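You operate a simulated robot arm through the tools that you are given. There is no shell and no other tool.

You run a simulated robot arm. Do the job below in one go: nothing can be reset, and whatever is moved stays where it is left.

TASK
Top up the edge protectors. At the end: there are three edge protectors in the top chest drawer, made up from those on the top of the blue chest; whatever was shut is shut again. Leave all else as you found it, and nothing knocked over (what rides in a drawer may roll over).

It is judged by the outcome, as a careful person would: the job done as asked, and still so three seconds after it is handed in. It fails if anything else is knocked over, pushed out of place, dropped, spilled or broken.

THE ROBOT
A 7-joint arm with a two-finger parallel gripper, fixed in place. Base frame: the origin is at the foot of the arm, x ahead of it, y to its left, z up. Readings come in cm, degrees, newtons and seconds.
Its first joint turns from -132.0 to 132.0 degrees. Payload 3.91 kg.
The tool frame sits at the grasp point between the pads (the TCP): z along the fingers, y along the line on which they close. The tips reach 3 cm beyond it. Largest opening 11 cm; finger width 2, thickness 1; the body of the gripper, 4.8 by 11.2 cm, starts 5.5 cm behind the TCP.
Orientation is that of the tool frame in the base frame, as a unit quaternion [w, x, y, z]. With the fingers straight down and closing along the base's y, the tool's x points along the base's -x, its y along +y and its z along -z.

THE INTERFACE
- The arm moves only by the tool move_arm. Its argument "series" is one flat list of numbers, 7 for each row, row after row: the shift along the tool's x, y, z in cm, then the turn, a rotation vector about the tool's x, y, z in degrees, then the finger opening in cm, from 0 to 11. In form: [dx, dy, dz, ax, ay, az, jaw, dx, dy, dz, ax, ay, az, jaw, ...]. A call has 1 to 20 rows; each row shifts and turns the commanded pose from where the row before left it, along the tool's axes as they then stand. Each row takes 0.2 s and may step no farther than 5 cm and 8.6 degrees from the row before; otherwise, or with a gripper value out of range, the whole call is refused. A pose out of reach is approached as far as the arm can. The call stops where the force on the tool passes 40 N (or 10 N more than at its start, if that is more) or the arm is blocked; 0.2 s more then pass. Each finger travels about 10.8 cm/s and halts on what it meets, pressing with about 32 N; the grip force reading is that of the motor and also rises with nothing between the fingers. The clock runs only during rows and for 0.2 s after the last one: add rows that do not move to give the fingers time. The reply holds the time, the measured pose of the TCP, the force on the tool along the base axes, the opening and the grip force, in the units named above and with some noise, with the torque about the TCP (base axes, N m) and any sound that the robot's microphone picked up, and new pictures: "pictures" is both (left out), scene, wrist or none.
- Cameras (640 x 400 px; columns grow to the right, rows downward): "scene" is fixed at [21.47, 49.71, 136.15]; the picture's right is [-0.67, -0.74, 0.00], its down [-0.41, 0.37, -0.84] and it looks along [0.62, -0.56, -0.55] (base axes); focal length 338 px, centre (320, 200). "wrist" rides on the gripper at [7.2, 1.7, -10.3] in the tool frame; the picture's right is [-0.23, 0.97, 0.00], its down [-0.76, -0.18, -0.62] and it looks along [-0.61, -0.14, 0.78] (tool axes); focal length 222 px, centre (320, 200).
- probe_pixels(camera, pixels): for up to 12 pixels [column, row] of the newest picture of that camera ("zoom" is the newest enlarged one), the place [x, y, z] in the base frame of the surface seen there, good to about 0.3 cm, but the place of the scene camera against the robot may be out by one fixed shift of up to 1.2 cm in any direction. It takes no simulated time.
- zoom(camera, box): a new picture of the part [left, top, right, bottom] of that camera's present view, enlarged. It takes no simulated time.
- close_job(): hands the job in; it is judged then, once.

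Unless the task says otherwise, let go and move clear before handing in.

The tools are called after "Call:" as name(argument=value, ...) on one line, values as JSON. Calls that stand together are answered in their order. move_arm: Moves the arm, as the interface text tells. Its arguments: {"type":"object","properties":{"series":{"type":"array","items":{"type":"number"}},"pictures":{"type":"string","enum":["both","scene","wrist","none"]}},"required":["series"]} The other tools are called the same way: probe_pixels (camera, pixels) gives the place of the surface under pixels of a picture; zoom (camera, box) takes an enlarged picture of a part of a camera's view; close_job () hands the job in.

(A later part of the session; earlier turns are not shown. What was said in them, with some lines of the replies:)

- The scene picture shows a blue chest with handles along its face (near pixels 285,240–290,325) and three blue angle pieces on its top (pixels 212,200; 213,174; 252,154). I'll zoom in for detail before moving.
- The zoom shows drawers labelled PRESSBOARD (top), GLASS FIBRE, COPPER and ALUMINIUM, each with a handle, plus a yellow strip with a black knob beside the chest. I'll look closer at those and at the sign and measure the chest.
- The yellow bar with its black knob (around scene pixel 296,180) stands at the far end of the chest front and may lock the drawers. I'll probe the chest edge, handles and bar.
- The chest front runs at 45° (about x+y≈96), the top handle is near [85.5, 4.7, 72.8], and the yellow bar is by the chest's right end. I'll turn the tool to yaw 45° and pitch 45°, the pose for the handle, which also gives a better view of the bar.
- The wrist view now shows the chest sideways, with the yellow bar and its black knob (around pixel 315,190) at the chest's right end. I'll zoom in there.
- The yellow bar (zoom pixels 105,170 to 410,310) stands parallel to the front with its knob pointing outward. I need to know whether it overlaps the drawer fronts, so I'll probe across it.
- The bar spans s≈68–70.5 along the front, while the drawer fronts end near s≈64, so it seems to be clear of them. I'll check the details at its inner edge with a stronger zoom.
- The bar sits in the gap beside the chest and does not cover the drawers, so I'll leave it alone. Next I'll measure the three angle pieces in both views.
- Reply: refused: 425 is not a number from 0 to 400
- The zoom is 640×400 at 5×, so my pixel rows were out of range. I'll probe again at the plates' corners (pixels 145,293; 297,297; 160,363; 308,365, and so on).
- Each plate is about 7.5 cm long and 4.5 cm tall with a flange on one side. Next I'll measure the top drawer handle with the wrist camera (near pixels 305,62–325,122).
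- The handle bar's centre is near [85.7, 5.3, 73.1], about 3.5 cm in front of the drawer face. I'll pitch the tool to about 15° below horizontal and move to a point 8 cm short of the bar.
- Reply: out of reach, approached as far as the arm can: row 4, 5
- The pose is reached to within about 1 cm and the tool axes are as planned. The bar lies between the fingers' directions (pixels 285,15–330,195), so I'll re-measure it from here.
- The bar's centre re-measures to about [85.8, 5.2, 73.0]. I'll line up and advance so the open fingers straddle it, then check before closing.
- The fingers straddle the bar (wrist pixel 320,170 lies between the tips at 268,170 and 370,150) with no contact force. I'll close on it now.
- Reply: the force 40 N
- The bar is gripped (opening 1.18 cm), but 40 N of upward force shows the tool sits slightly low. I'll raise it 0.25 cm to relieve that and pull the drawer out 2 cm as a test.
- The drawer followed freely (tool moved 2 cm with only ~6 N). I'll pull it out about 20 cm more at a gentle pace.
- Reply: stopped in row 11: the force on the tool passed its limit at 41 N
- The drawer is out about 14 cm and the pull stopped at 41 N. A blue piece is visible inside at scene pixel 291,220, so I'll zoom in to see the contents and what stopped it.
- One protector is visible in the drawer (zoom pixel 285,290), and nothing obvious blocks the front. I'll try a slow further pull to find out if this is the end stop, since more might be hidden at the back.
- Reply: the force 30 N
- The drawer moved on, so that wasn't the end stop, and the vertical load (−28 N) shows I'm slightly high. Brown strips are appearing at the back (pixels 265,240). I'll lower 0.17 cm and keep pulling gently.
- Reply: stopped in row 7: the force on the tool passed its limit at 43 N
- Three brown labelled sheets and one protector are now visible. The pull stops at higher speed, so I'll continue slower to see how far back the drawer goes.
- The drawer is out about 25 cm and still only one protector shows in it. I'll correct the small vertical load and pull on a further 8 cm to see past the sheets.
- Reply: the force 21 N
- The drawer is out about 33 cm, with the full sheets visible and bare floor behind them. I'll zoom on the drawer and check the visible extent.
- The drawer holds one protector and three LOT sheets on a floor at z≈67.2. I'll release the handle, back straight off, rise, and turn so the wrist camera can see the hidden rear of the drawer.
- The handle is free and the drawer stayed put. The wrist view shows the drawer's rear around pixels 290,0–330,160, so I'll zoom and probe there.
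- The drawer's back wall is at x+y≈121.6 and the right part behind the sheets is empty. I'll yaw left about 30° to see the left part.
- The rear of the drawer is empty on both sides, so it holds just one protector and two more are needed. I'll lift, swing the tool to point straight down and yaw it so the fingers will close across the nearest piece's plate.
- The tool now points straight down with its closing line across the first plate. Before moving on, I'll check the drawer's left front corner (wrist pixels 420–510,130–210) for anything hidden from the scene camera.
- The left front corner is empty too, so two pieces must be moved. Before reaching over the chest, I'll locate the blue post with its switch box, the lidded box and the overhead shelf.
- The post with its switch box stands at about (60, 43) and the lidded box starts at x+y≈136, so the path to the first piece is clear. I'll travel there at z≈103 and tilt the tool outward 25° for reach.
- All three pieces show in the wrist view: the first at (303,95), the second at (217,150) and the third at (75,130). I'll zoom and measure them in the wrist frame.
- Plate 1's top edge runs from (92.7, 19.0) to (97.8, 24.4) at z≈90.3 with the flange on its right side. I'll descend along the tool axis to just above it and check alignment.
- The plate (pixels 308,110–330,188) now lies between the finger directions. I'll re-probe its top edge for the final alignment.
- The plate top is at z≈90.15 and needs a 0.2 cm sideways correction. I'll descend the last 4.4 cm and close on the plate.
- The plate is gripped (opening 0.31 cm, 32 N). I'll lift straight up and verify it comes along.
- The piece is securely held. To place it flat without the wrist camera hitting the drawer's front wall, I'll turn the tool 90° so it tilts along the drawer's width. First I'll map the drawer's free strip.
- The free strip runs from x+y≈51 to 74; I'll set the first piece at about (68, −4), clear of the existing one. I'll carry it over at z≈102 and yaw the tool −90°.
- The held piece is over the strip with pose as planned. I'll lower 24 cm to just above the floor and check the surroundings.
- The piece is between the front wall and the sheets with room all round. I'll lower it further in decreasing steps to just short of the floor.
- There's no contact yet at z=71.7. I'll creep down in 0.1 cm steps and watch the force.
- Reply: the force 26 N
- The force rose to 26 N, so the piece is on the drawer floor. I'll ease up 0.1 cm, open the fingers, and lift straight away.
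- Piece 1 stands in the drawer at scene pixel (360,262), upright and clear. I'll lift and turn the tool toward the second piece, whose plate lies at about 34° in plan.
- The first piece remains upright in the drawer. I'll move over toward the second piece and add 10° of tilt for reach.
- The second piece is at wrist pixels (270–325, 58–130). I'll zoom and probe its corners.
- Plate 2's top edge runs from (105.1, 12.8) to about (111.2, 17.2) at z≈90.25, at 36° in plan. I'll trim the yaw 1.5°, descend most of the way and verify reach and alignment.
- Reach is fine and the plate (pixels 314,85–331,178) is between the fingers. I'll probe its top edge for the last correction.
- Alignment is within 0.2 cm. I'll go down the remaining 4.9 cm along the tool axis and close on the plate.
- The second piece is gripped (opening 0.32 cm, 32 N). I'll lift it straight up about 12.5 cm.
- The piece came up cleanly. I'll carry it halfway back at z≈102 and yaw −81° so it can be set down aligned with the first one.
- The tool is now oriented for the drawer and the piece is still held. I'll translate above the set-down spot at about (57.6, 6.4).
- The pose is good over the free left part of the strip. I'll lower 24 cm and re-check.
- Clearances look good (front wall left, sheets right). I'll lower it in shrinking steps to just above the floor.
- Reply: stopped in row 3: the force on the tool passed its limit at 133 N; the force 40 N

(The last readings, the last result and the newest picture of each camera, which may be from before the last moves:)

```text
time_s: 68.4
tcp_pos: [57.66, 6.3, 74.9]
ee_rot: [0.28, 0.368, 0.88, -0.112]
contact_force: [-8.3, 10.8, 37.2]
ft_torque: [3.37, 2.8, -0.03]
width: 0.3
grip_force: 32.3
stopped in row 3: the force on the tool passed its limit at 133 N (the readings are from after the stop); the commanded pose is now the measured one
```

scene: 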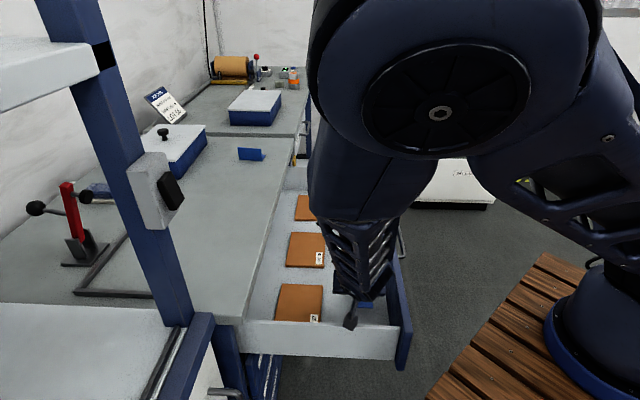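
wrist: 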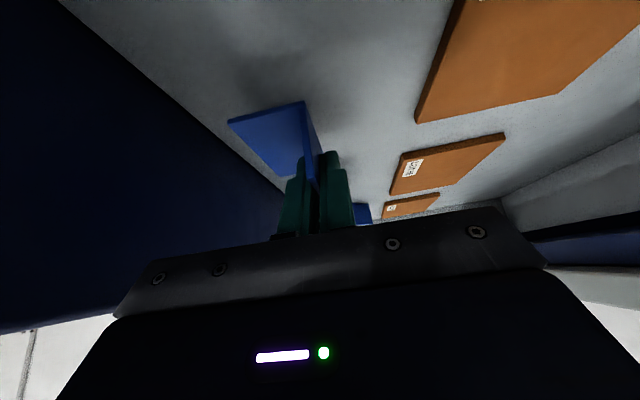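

The tool hit something at z=74.9: the torque points to a contact about 13 cm to the left of the TCP, which is the camera housing on the drawer's left side wall (scene pixel 350,318). I'll raise straight up and re-measure that wall before choosing another spot.

Call:
move_arm(series=[-0.575, 0, -0.818, 0, 0, 0, 0, -1.15, 0, -1.636, 0, 0, 0, 0, -2.3, 0, -3.27, 0, 0, 0, 0, -2.3, 0, -3.27, 0, 0, 0, 0, 0, 0, 0, 0, 0, 0, 0])

```text
time_s: 69.6
tcp_pos: [57.66, 5.89, 85.83]
ee_rot: [0.279, 0.368, 0.879, -0.114]
contact_force: [0.7, 0.8, 0.8]
ft_torque: [0.02, 0.02, 0.04]
width: 0.31
grip_force: 31.7
```

scene: 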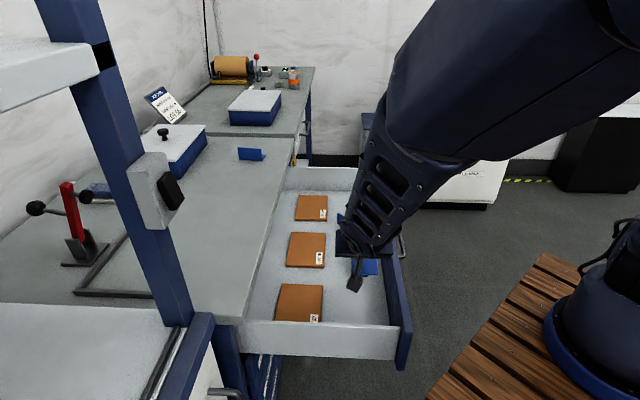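
wrist: 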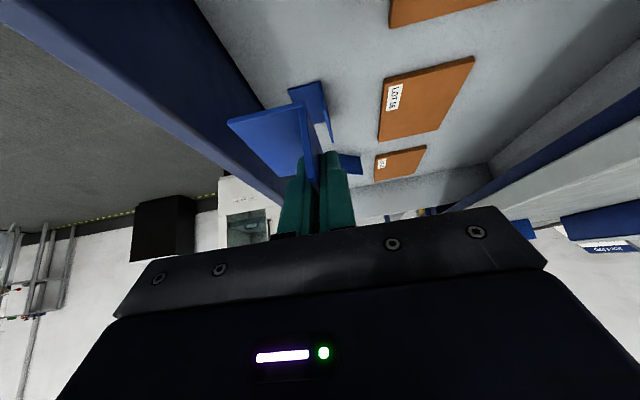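

The piece is still held and the load is gone; the drawer looks unchanged. I'll probe the left wall, the sheets and the first piece to pick a better spot.

Call:
probe_pixels(camera="scene", pixels=[[260, 321], [320, 323], [380, 327], [300, 340], [322, 318], [275, 318], [302, 285], [325, 290], [321, 318], [323, 267], [360, 322], [392, 326]])

Call:
probe_pixels(camera="wrist", pixels=[[320, 82], [331, 138], [293, 90], [380, 138], [390, 85], [400, 20], [350, 60], [300, 30], [240, 70], [325, 110]])

Call:
zoom(camera="scene", box=[240, 180, 420, 370])

```text
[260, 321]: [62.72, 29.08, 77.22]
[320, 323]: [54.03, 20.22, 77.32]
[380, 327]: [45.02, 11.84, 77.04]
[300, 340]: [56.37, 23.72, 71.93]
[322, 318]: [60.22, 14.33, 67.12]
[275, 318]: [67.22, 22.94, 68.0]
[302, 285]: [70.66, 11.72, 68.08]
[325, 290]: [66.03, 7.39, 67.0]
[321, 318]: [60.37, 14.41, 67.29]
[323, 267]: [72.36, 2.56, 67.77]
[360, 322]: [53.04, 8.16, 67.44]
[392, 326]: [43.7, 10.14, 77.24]
```

```text
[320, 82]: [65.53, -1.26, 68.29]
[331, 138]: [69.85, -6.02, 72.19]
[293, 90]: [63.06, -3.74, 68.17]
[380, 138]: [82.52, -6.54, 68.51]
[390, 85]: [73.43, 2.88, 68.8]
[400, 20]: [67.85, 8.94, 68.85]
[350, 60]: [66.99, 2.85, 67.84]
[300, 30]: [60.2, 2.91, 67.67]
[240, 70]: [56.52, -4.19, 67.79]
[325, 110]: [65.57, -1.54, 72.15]
```

```text
2.11 times, centred on (330, 275) of scene
```

zoom: 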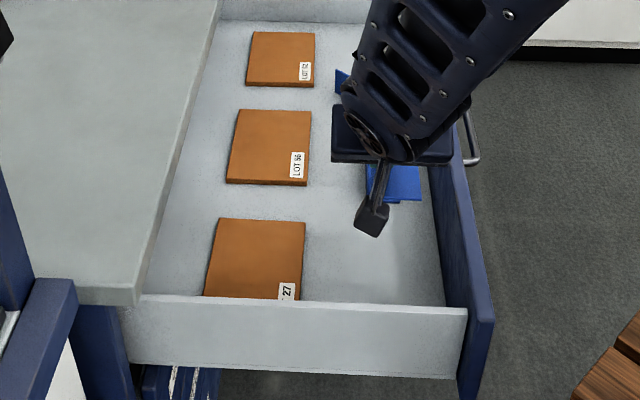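

The left wall's top is at s≈17 (x−y)/2, nearer than I assumed. I'll check the camera housing's extent in the scene view (around zoom pixel 372,215) so the new spot clears it.

Call:
probe_pixels(camera="zoom", pixels=[[358, 222], [385, 210], [372, 205], [375, 235], [362, 205], [370, 220], [388, 222], [340, 150], [420, 155], [370, 160], [395, 185], [450, 160]])

Call:
zoom(camera="scene", box=[320, 220, 420, 300])

```text
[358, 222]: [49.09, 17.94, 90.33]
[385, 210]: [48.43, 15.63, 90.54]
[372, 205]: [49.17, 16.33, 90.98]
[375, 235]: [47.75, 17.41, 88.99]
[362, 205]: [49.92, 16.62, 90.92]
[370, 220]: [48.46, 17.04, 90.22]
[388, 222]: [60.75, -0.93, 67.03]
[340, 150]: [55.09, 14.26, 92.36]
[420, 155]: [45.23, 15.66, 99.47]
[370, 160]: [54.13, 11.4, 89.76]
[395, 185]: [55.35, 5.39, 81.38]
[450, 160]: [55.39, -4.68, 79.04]
```

```text
5.00 times, centred on (370, 260) of scene
```

zoom: 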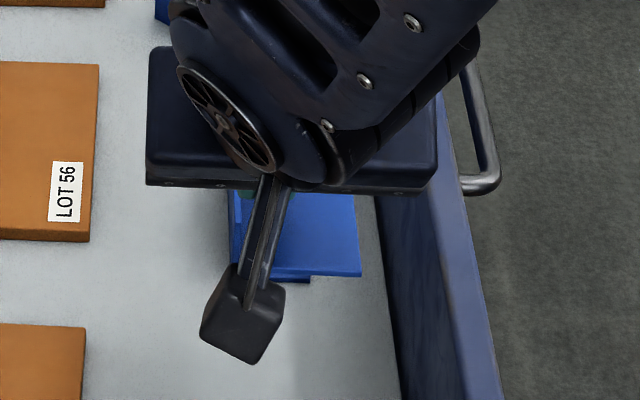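

The housing reaches about 15 cm left of the TCP, so I'll use TCP ≈ (63.8, 5.2), which clears the wall by over 1 cm and leaves the first piece untouched. I'll shift there at this height, then lower partway.

Call:
move_arm(series=[-1.965, 1.935, 1.39, 0, 0, 0, 0, -1.965, 1.935, 1.39, 0, 0, 0, 0, 0, 0, 0, 0, 0, 0, 0, 1.15, 0, 1.636, 0, 0, 0, 0, 1.15, 0, 1.636, 0, 0, 0, 0, 1.15, 0, 1.636, 0, 0, 0, 0, 1.15, 0, 1.636, 0, 0, 0, 0, 0, 0, 0, 0, 0, 0, 0])

```text
time_s: 71.4
tcp_pos: [63.93, 5.52, 77.68]
ee_rot: [0.279, 0.368, 0.88, -0.114]
contact_force: [-0.7, 0.0, -1.4]
ft_torque: [-0.02, 0.0, 0.02]
width: 0.3
grip_force: 31.4
```

scene: 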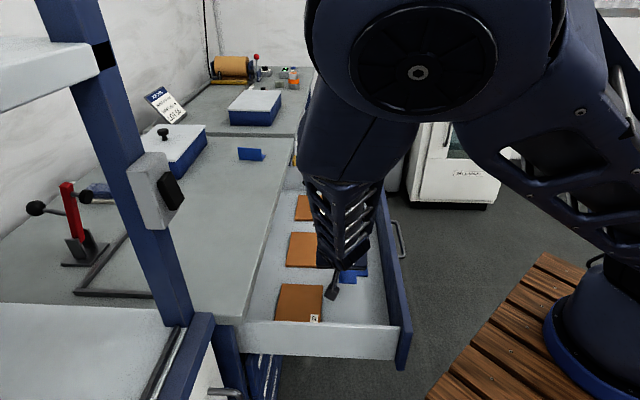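
wrist: 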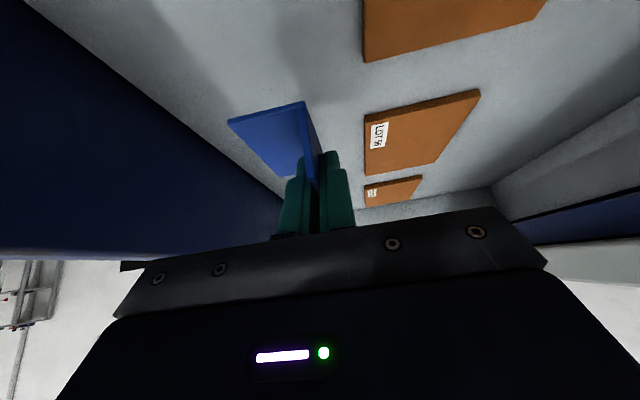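

The piece is now over the free floor with the housing at scene pixel (333,290). I'll zoom to verify its clearance from the left wall and the LOT 27 sheet.

Call:
zoom(camera="scene", box=[280, 250, 400, 330])

Call:
probe_pixels(camera="zoom", pixels=[[265, 215], [275, 240], [250, 235], [290, 225], [268, 200], [262, 250], [300, 360], [320, 370], [420, 150], [400, 110], [300, 100], [360, 120]])

```text
5.00 times, centred on (340, 290) of scene
```

zoom: 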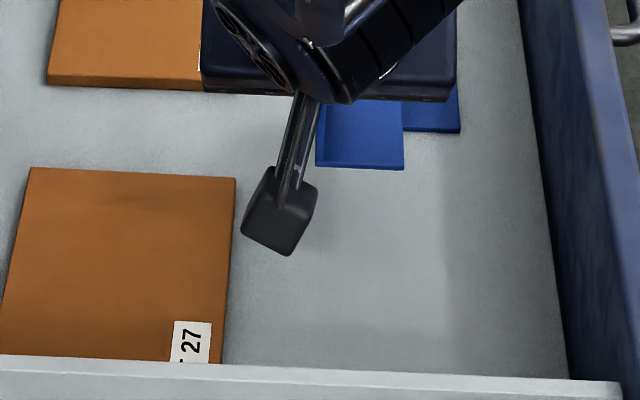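

```text
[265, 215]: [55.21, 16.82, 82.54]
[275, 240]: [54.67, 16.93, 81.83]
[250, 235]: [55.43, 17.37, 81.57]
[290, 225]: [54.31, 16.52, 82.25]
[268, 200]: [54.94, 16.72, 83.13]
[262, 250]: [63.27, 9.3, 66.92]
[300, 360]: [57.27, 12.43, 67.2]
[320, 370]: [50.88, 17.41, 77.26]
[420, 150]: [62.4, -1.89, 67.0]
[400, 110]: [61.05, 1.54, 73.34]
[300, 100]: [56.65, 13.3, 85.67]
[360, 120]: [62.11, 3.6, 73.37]
```

The housing is about 2 cm clear of the left wall and of the sheet. I'll continue down slowly to just above the floor.

Call:
move_arm(series=[0.575, 0, 0.818, 0, 0, 0, 0, 0.575, 0, 0.818, 0, 0, 0, 0, 0.575, 0, 0.818, 0, 0, 0, 0, 0.575, 0, 0.818, 0, 0, 0, 0, 0.575, 0, 0.818, 0, 0, 0, 0, 0.29, 0, 0.41, 0, 0, 0, 0, 0, 0, 0, 0, 0, 0, 0])

```text
time_s: 73.0
tcp_pos: [63.93, 5.39, 72.37]
ee_rot: [0.28, 0.368, 0.88, -0.113]
contact_force: [-0.5, -0.8, -0.8]
ft_torque: [0.0, 0.02, 0.01]
width: 0.3
grip_force: 32.0
```

scene: 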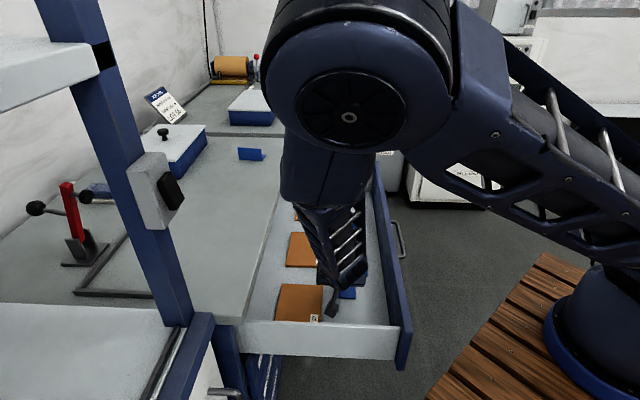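
wrist: 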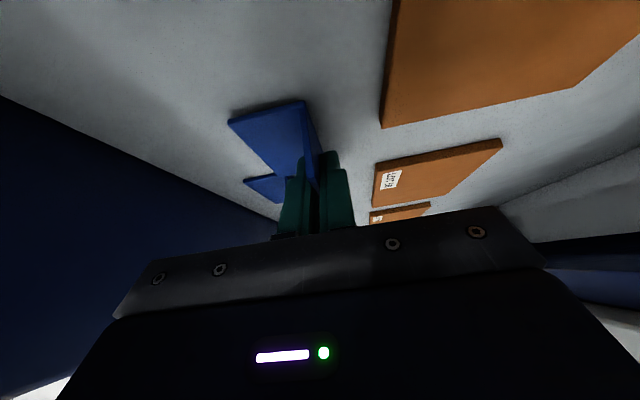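

No contact yet at 72.4; the first piece's flange (pixel 265,185) is beyond and lower, not touched. I'll creep down in 0.1 cm steps.

Call:
move_arm(series=[0.0575, 0, 0.0818, 0, 0, 0, 0, 0.0575, 0, 0.0818, 0, 0, 0, 0, 0.0575, 0, 0.0818, 0, 0, 0, 0, 0.0575, 0, 0.0818, 0, 0, 0, 0], pictures="none")

```text
time_s: 74.0
tcp_pos: [63.87, 5.43, 72.0]
ee_rot: [0.28, 0.368, 0.879, -0.114]
contact_force: [-0.3, 0.3, -1.2]
ft_torque: [0.0, 0.01, 0.01]
width: 0.33
grip_force: 31.7
```

Call:
move_arm(series=[0.0575, 0, 0.0818, 0, 0, 0, 0, 0.0575, 0, 0.0818, 0, 0, 0, 0], pictures="none")

```text
time_s: 74.6
tcp_pos: [63.82, 5.44, 71.84]
ee_rot: [0.28, 0.368, 0.879, -0.113]
contact_force: [-1.9, 1.2, 21.8]
ft_torque: [-0.57, -0.06, -0.09]
width: 0.33
grip_force: 31.9
```

Contact at 22 N at the expected height, so the piece is on the floor. I'll ease off, open gently and lift straight up.

Call:
move_arm(series=[-0.0575, 0, -0.0818, 0, 0, 0, 0, 0, 0, 0, 0, 0, 0, 0.8, 0, 0, 0, 0, 0, 0, 1.6, 0, 0, 0, 0, 0, 0, 2.4, 0, 0, 0, 0, 0, 0, 2.4, -0.2875, 0, -0.409, 0, 0, 0, 2.4, -0.575, 0, -0.818, 0, 0, 0, 2.4, -1.15, 0, -1.636, 0, 0, 0, 2.4, -1.725, 0, -2.454, 0, 0, 0, 2.4, -2.3, 0, -3.272, 0, 0, 0, 2.4, -2.3, 0, -3.272, 0, 0, 0, 2.4, -2.3, 0, -3.272, 0, 0, 0, 2.4, -2.3, 0, -3.272, 0, 0, 0, 2.4, 0, 0, 0, 0, 0, 0, 2.4])

```text
time_s: 77.6
tcp_pos: [64.13, 5.47, 94.57]
ee_rot: [0.279, 0.367, 0.88, -0.114]
contact_force: [-0.4, 0.0, -0.4]
ft_torque: [-0.03, 0.02, 0.01]
width: 2.38
grip_force: 0.0
```

scene: 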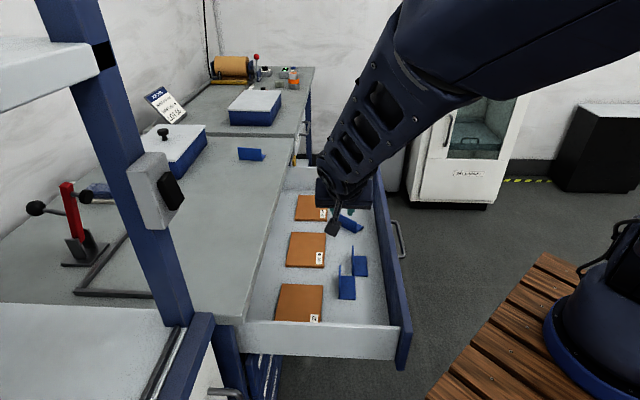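
wrist: 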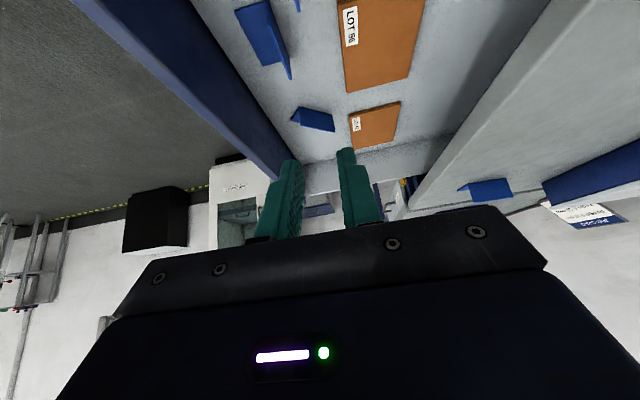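

All three protectors now stand in the drawer (scene pixels 350,225; 360,260; 347,285) and one remains on the chest top. I'll lift away, move out in front of the drawer and turn the tool back toward the handle orientation.

Call:
move_arm(series=[-2.415, 0, -3.436, 0, 0, 0, 2.4, -2.415, 0, -3.436, 0, 0, 0, 2.4, -1.624, -4.193, 1.129, 0, 0, 0, 2.4, -1.624, -4.193, 1.129, 0, 0, 0, 2.4, -1.624, -4.193, 1.129, 0, 0, 0, 2.4, -1.624, -4.193, 1.129, 0, 0, 0, 2.4, -1.624, -4.193, 1.129, 0, 0, 0, 2.4, -1.624, -4.193, 1.129, 0, 0, 0, 2.4, -1.624, -4.193, 1.129, 0, 0, 0, 2.4, 0, 0, 0, 0, 7, 0, 2.4, 0, 0, 0, 0, 7, 0, 2.4, 0, 0, 0, 0, 7, 0, 3, 0, 0, 0, 0, 7, 0, 4, 0, 0, 0, 0, 7, 0, 4, 0, 0, 0, 0, 0, 0, 4])

```text
time_s: 80.8
tcp_pos: [56.09, -25.38, 104.08]
ee_rot: [0.001, 0.384, 0.923, 0.003]
contact_force: [0.4, 0.0, 0.1]
ft_torque: [0.02, -0.04, 0.01]
width: 4.02
grip_force: 0.1
out of reach, approached as far as the arm can: row 7, 8, 9
```

scene: 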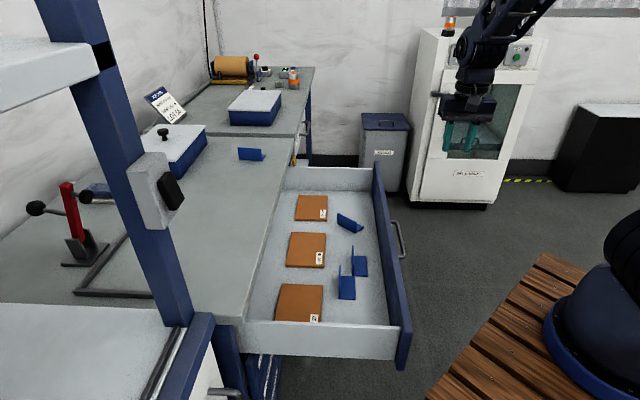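
wrist: 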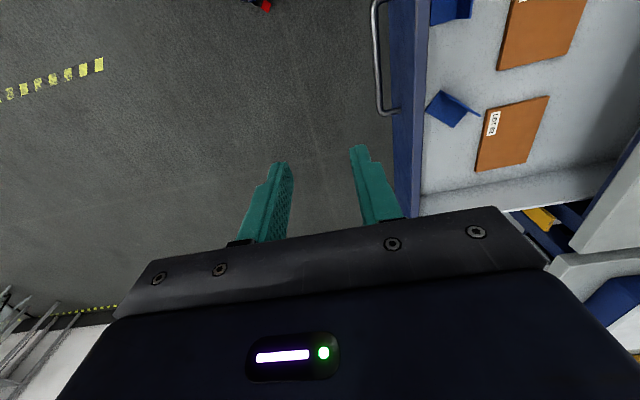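

The tool is clear in front of the drawer. I'll verify the drawer contents by zoom and pitch the tool back toward horizontal for pushing.

Call:
zoom(camera="scene", box=[260, 180, 420, 320])

Call:
move_arm(series=[0, 0, 0, -7.5, 0, 0, 4, 0, 0, 0, -7.5, 0, 0, 4, 0, 0, 0, -7.5, 0, 0, 4, 0, 0, 0, -7.5, 0, 0, 4, 0, 0, 0, -7.5, 0, 0, 4, 0, 0, 0, -7.5, 0, 0, 4, 0, 0, 0, -7.5, 0, 0, 4, 0, 0, 0, -7.5, 0, 0, 4, 0, 0, 0, -7.5, 0, 0, 4, 0, 0, 0, -7.5, 0, 0, 4, 0, 0, 0, 0, 0, 0, 4])

```text
2.86 times, centred on (340, 250) of scene
```

zoom: 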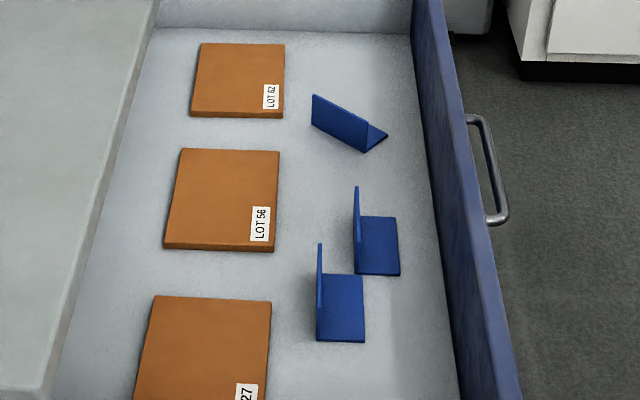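

```text
time_s: 83.2
tcp_pos: [56.02, -25.36, 104.11]
ee_rot: [0.237, 0.304, 0.731, 0.564]
contact_force: [-0.2, 0.5, -0.4]
ft_torque: [0.0, 0.01, -0.01]
width: 3.97
grip_force: 0.1
```

scene: 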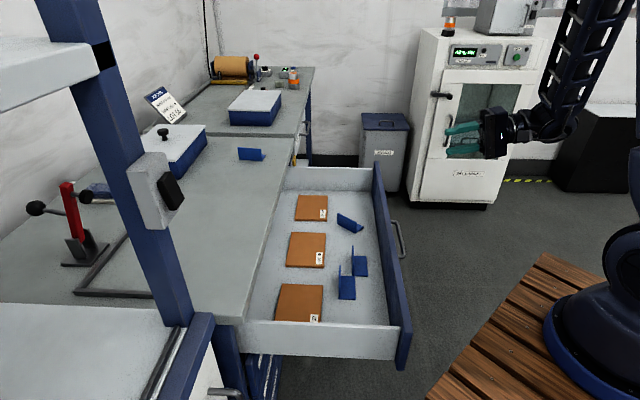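
wrist: 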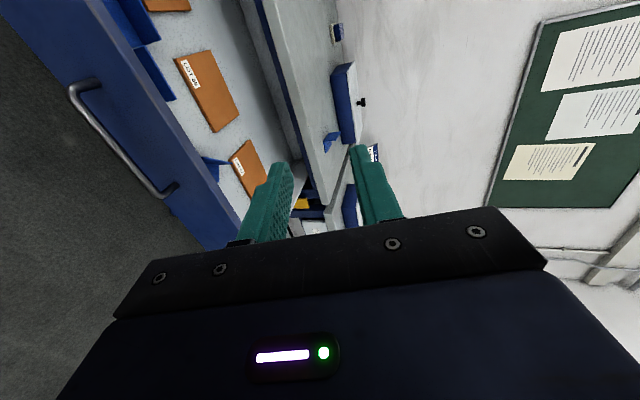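

All three pieces stand upright in the drawer next to the sheets. I'll locate the handle in its present place (wrist pixels 75,90–170,190).

Call:
probe_pixels(camera="wrist", pixels=[[76, 100], [95, 125], [115, 147], [135, 169], [152, 187], [170, 188], [92, 84], [140, 130], [180, 170], [60, 80], [200, 200], [140, 60]])

```text
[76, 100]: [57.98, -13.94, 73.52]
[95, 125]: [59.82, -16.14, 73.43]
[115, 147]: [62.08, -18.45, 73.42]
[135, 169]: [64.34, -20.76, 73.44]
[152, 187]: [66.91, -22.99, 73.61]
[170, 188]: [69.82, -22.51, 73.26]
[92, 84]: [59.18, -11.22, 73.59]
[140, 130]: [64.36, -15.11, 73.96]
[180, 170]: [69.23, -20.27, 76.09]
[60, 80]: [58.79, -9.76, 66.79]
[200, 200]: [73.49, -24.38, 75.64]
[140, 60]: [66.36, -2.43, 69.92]
```

The bar's centre is at about (62.6, −18.2, 73.1) and the drawer face at x+y≈49. I'll come down in front of the handle with fingers open 5 cm, ready to straddle it and push on the face.

Call:
move_arm(series=[0.087, -3.943, 1.329, 0, 0, 0, 5, 0.087, -3.943, 1.329, 0, 0, 0, 5, 0.087, -3.943, 1.329, 0, 0, 0, 5, 0.087, -3.943, 1.329, 0, 0, 0, 5, 0.087, -3.943, 1.329, 0, 0, 0, 5, 0.087, -3.943, 1.329, 0, 0, 0, 5, 0.087, -3.943, 1.329, 0, 0, 0, 5, 0, 0, 0, 0, 0, 0, 5])

```text
time_s: 85.0
tcp_pos: [56.73, -23.76, 75.2]
ee_rot: [0.236, 0.303, 0.731, 0.564]
contact_force: [0.3, 0.6, -0.2]
ft_torque: [-0.02, 0.02, 0.04]
width: 5.02
grip_force: 0.0
```

scene: 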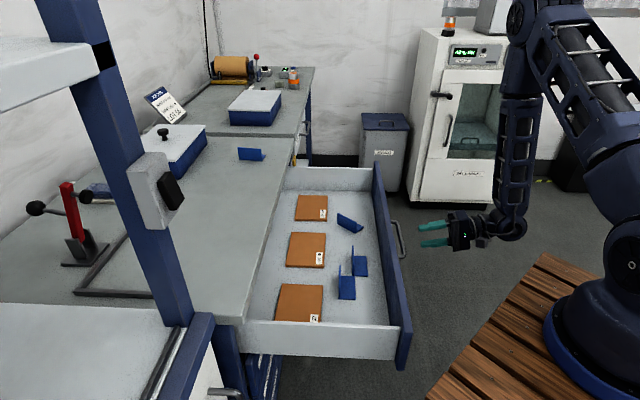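
wrist: 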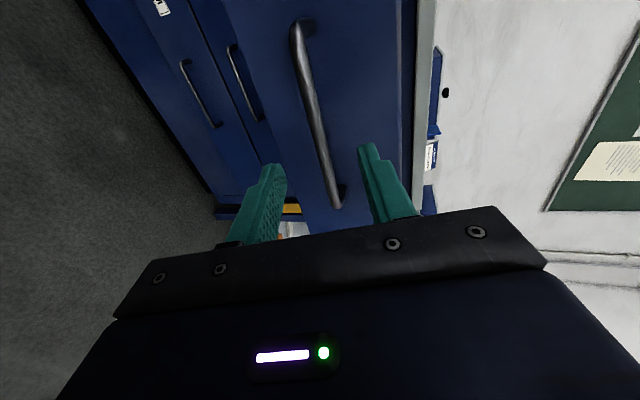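

The bar is centred between the fingers ahead. I'll advance around it and begin pushing the drawer face gently along its travel direction.

Call:
move_arm(series=[0, 0, 2.5, 0, 0, 0, 5, 0, 0, 2.5, 0, 0, 0, 5, 0, 0, 1.8, 0, 0, 0, 5, 0, 0.0765, 0.29, 0, 0, 0, 5, 0, 0.0765, 0.29, 0, 0, 0, 5, 0, 0.0765, 0.29, 0, 0, 0, 5, 0, 0.0765, 0.29, 0, 0, 0, 5, 0, 0.102, 0.387, 0, 0, 0, 5, 0, 0.102, 0.387, 0, 0, 0, 5, 0, 0.102, 0.387, 0, 0, 0, 5, 0, 0.102, 0.387, 0, 0, 0, 5, 0, 0.102, 0.387, 0, 0, 0, 5, 0, 0.102, 0.387, 0, 0, 0, 5])

```text
time_s: 87.8
tcp_pos: [64.33, -16.31, 73.54]
ee_rot: [0.235, 0.304, 0.731, 0.563]
contact_force: [-1.1, 0.9, 1.0]
ft_torque: [-0.03, -0.05, 0.04]
width: 5.0
grip_force: 0.0
```

scene: 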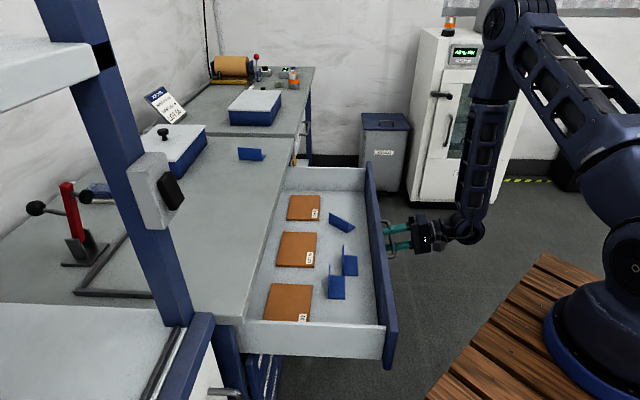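
wrist: 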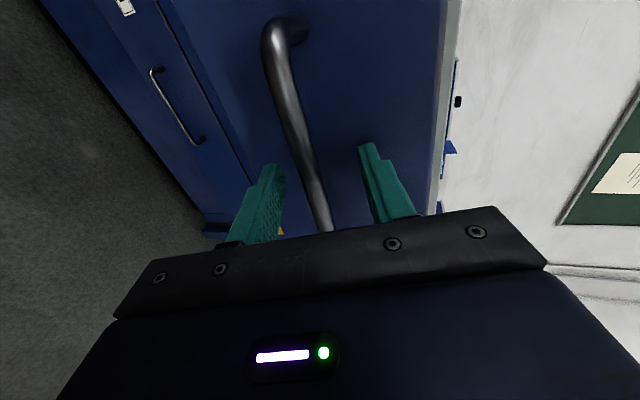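

The drawer is moving in with almost no resistance and the contents ride along. I'll keep pushing steadily.

Call:
move_arm(series=[0, 0.153, 0.58, 0, 0, 0, 5, 0, 0.178, 0.677, 0, 0, 0, 5, 0, 0.178, 0.677, 0, 0, 0, 5, 0, 0.178, 0.677, 0, 0, 0, 5, 0, 0.178, 0.677, 0, 0, 0, 5, 0, 0.178, 0.677, 0, 0, 0, 5, 0, 0.178, 0.677, 0, 0, 0, 5, 0, 0.178, 0.677, 0, 0, 0, 5, 0, 0.178, 0.677, 0, 0, 0, 5, 0, 0.178, 0.677, 0, 0, 0, 5, 0, 0.178, 0.677, 0, 0, 0, 5, 0, 0.178, 0.677, 0, 0, 0, 5, 0, 0.178, 0.677, 0, 0, 0, 5, 0, 0.178, 0.677, 0, 0, 0, 5, 0, 0.178, 0.677, 0, 0, 0, 5, 0, 0.178, 0.677, 0, 0, 0, 5, 0, 0.178, 0.677, 0, 0, 0, 5, 0, 0.178, 0.677, 0, 0, 0, 5, 0, 0.153, 0.58, 0, 0, 0, 5, 0, 0.1, 0.387, 0, 0, 0, 5])

```text
time_s: 92.0
tcp_pos: [73.87, -6.83, 73.47]
ee_rot: [0.236, 0.304, 0.731, 0.564]
contact_force: [-0.3, -0.3, 1.2]
ft_torque: [-0.01, 0.0, 0.02]
width: 4.99
grip_force: 0.1
```

scene: 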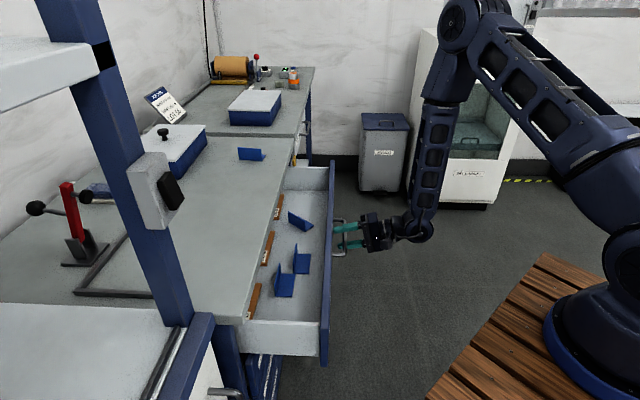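
wrist: 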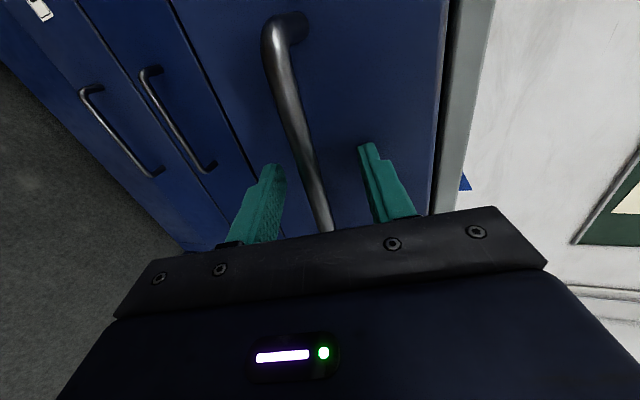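

Still smooth, with about 17 cm to go and all three pieces upright (pixels 300,222; 302,260; 284,285). I'll continue, slowing near the end.

Call:
move_arm(series=[0, 0.153, 0.58, 0, 0, 0, 5, 0, 0.178, 0.677, 0, 0, 0, 5, 0, 0.178, 0.677, 0, 0, 0, 5, 0, 0.178, 0.677, 0, 0, 0, 5, 0, 0.178, 0.677, 0, 0, 0, 5, 0, 0.178, 0.677, 0, 0, 0, 5, 0, 0.178, 0.677, 0, 0, 0, 5, 0, 0.178, 0.677, 0, 0, 0, 5, 0, 0.178, 0.677, 0, 0, 0, 5, 0, 0.178, 0.677, 0, 0, 0, 5, 0, 0.178, 0.677, 0, 0, 0, 5, 0, 0.178, 0.677, 0, 0, 0, 5, 0, 0.178, 0.677, 0, 0, 0, 5, 0, 0.178, 0.677, 0, 0, 0, 5, 0, 0.178, 0.677, 0, 0, 0, 5, 0, 0.178, 0.677, 0, 0, 0, 5, 0, 0.178, 0.677, 0, 0, 0, 5, 0, 0.178, 0.677, 0, 0, 0, 5, 0, 0.153, 0.58, 0, 0, 0, 5, 0, 0.1, 0.387, 0, 0, 0, 5])

```text
time_s: 96.2
tcp_pos: [83.71, 2.63, 73.3]
ee_rot: [0.235, 0.303, 0.731, 0.564]
contact_force: [0.0, 0.8, 0.1]
ft_torque: [-0.05, 0.03, -0.01]
width: 5.01
grip_force: 0.2
```

scene: 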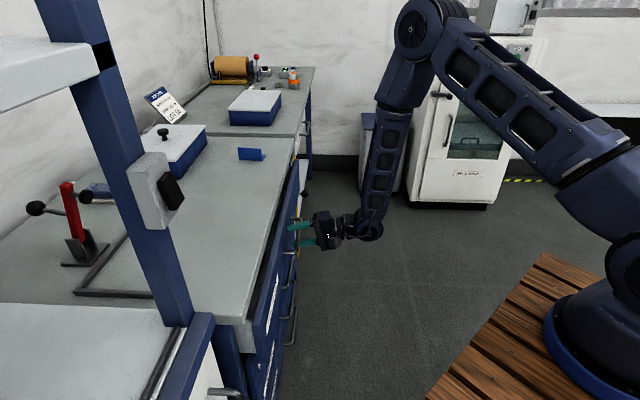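
wrist: 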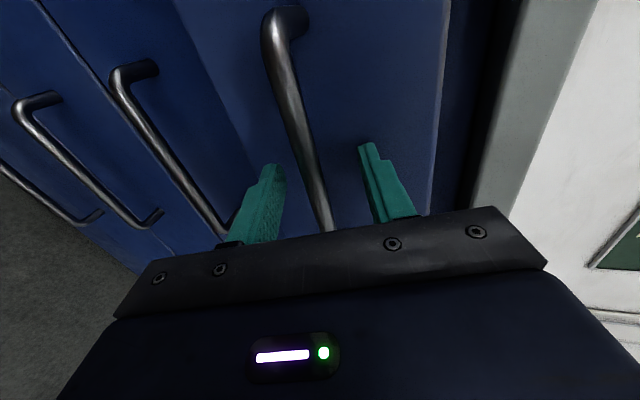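

About 3 cm remain. I'll push slowly until the force shows the drawer is against its stop.

Call:
move_arm(series=[0, 0.0765, 0.29, 0, 0, 0, 5, 0, 0.0765, 0.29, 0, 0, 0, 5, 0, 0.0765, 0.29, 0, 0, 0, 5, 0, 0.0765, 0.29, 0, 0, 0, 5, 0, 0.0765, 0.29, 0, 0, 0, 5, 0, 0.0765, 0.29, 0, 0, 0, 5, 0, 0.0765, 0.29, 0, 0, 0, 5, 0, 0.0765, 0.29, 0, 0, 0, 5, 0, 0.0765, 0.29, 0, 0, 0, 5, 0, 0.051, 0.193, 0, 0, 0, 5, 0, 0.051, 0.193, 0, 0, 0, 5, 0, 0.051, 0.193, 0, 0, 0, 5, 0, 0.051, 0.193, 0, 0, 0, 5, 0, 0.051, 0.193, 0, 0, 0, 5])

```text
time_s: 99.1
tcp_pos: [85.98, 4.85, 73.62]
ee_rot: [0.236, 0.306, 0.73, 0.563]
contact_force: [-15.0, -8.3, 7.2]
ft_torque: [0.37, -0.63, 0.29]
width: 5.12
grip_force: 1.3
stopped in row 14: the force on the tool passed its limit at 45 N (the readings are from after the stop); the commanded pose is now the measured one
```

scene: 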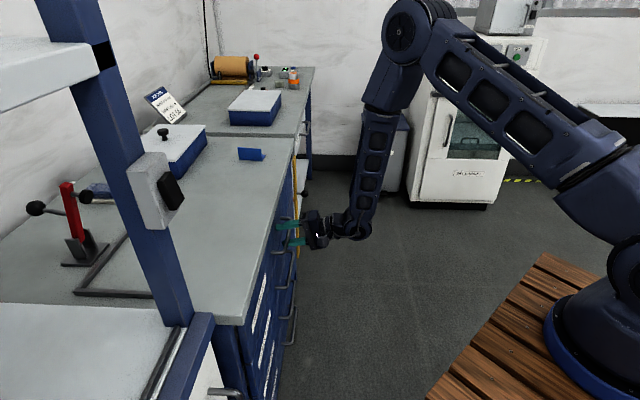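
wrist: 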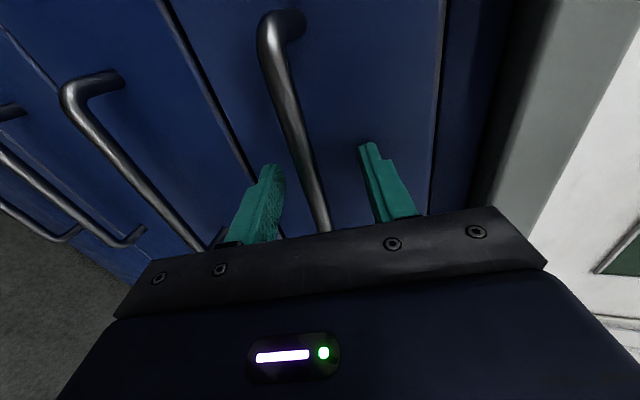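

The push ended at 45 N with the TCP at x+y=90.8, exactly the expected closed position, and the front looks flush. I'll back straight out and check.

Call:
move_arm(series=[0, 0, -1.5, 0, 0, 0, 5, 0, 0, -3, 0, 0, 0, 5, 0, 0, -4, 0, 0, 0, 5, 0, 0, -4, 0, 0, 0, 5, 0, 0, -4, 0, 0, 0, 5, 0, 0, 0, 0, 0, 0, 5])

```text
time_s: 100.5
tcp_pos: [74.28, -6.12, 77.56]
ee_rot: [0.237, 0.305, 0.731, 0.563]
contact_force: [-0.4, -0.3, 0.1]
ft_torque: [0.0, 0.01, 0.0]
width: 5.03
grip_force: 0.0
```

scene: 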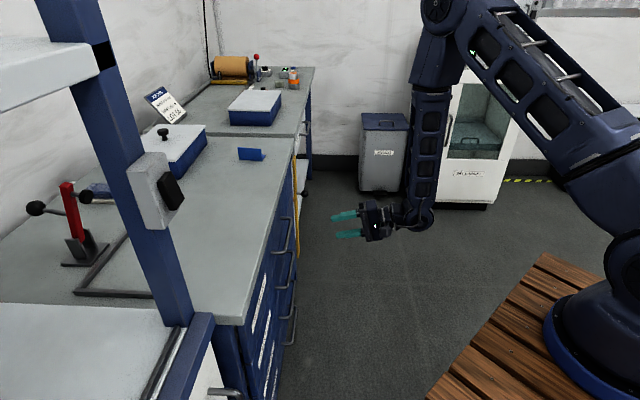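
wrist: 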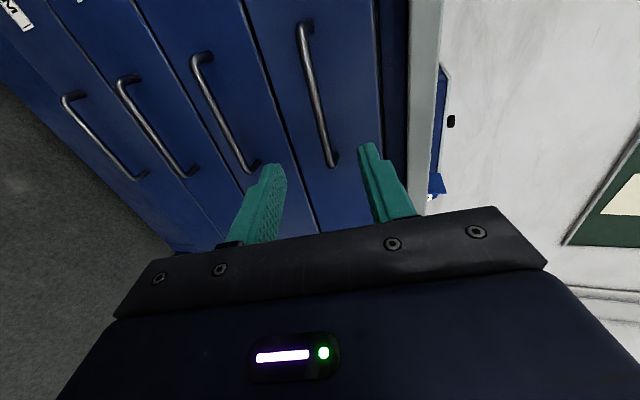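

I've backed clear and the chest front appears flush as at the start. I'll compare the same handle pixels with the starting readings to make sure that the drawer is fully shut.

Call:
probe_pixels(camera="scene", pixels=[[274, 220], [283, 217], [291, 222], [275, 253], [262, 290], [288, 235], [252, 154], [277, 280], [295, 160], [305, 194]])

Call:
zoom(camera="scene", box=[220, 180, 320, 400])

Call:
zoom(camera="scene", box=[240, 200, 320, 270])

Call:
zoom(camera="scene", box=[140, 120, 320, 240])

```text
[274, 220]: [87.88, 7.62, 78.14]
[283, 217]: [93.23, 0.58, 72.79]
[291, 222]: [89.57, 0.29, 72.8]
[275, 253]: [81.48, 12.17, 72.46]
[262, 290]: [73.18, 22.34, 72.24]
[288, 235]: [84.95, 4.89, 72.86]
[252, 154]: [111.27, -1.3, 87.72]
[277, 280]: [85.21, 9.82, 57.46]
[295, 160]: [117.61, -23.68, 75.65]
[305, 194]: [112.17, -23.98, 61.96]
```

```text
1.82 times, centred on (270, 290) of scene
```

zoom: 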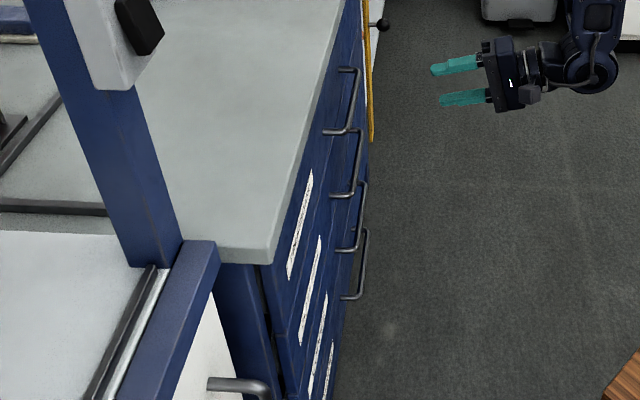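

```text
5.71 times, centred on (280, 235) of scene
```

zoom: 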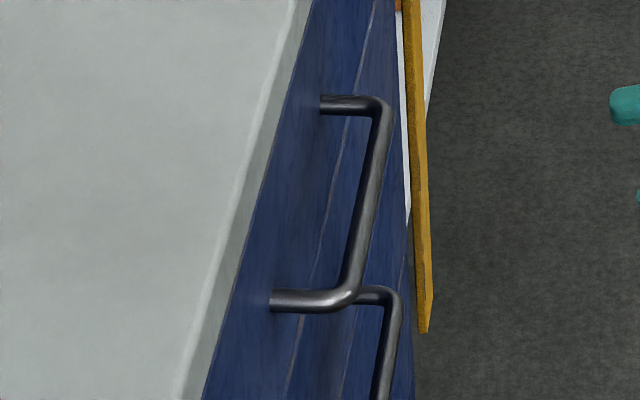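

```text
3.33 times, centred on (230, 180) of scene
```

zoom: 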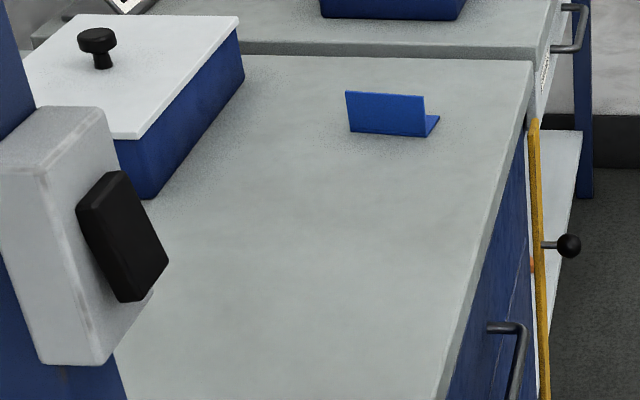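

All handle and face readings match the starting ones to within about 0.2 cm (e.g. pixel 274,220: [87.9, 7.6, 78.1] against [87.9, 7.5, 78.0] before). The drawer is therefore shut with three protectors in it, the remaining piece (252,154) and the yellow bar are where they were, and the arm is clear. I'll hand the job in.

Call:
close_job()

```text
The job is handed in.
```

The top drawer (PRESSBOARD) now holds three edge protectors. It already had one, and I added the two nearest pieces from the top of the blue chest. The third piece stays on the chest top where it was.

- **Drawer:** it is shut again. The face and handle readings match the starting ones to within about 0.2 cm. All three protectors were standing upright when I last saw inside, about 17 cm before it closed.
- **One hard bump:** while lowering the second piece, the wrist camera housing hit the drawer's left side wall with a brief 133 N. I backed off and chose a spot further from the wall. I saw no damage, the pieces in the drawer had not moved, and the drawer ran smoothly when I closed it.
- **Everything else:** nothing was knocked over or dropped. The yellow bar beside the chest did not block the drawer, so I left it alone. The arm is clear of the chest.
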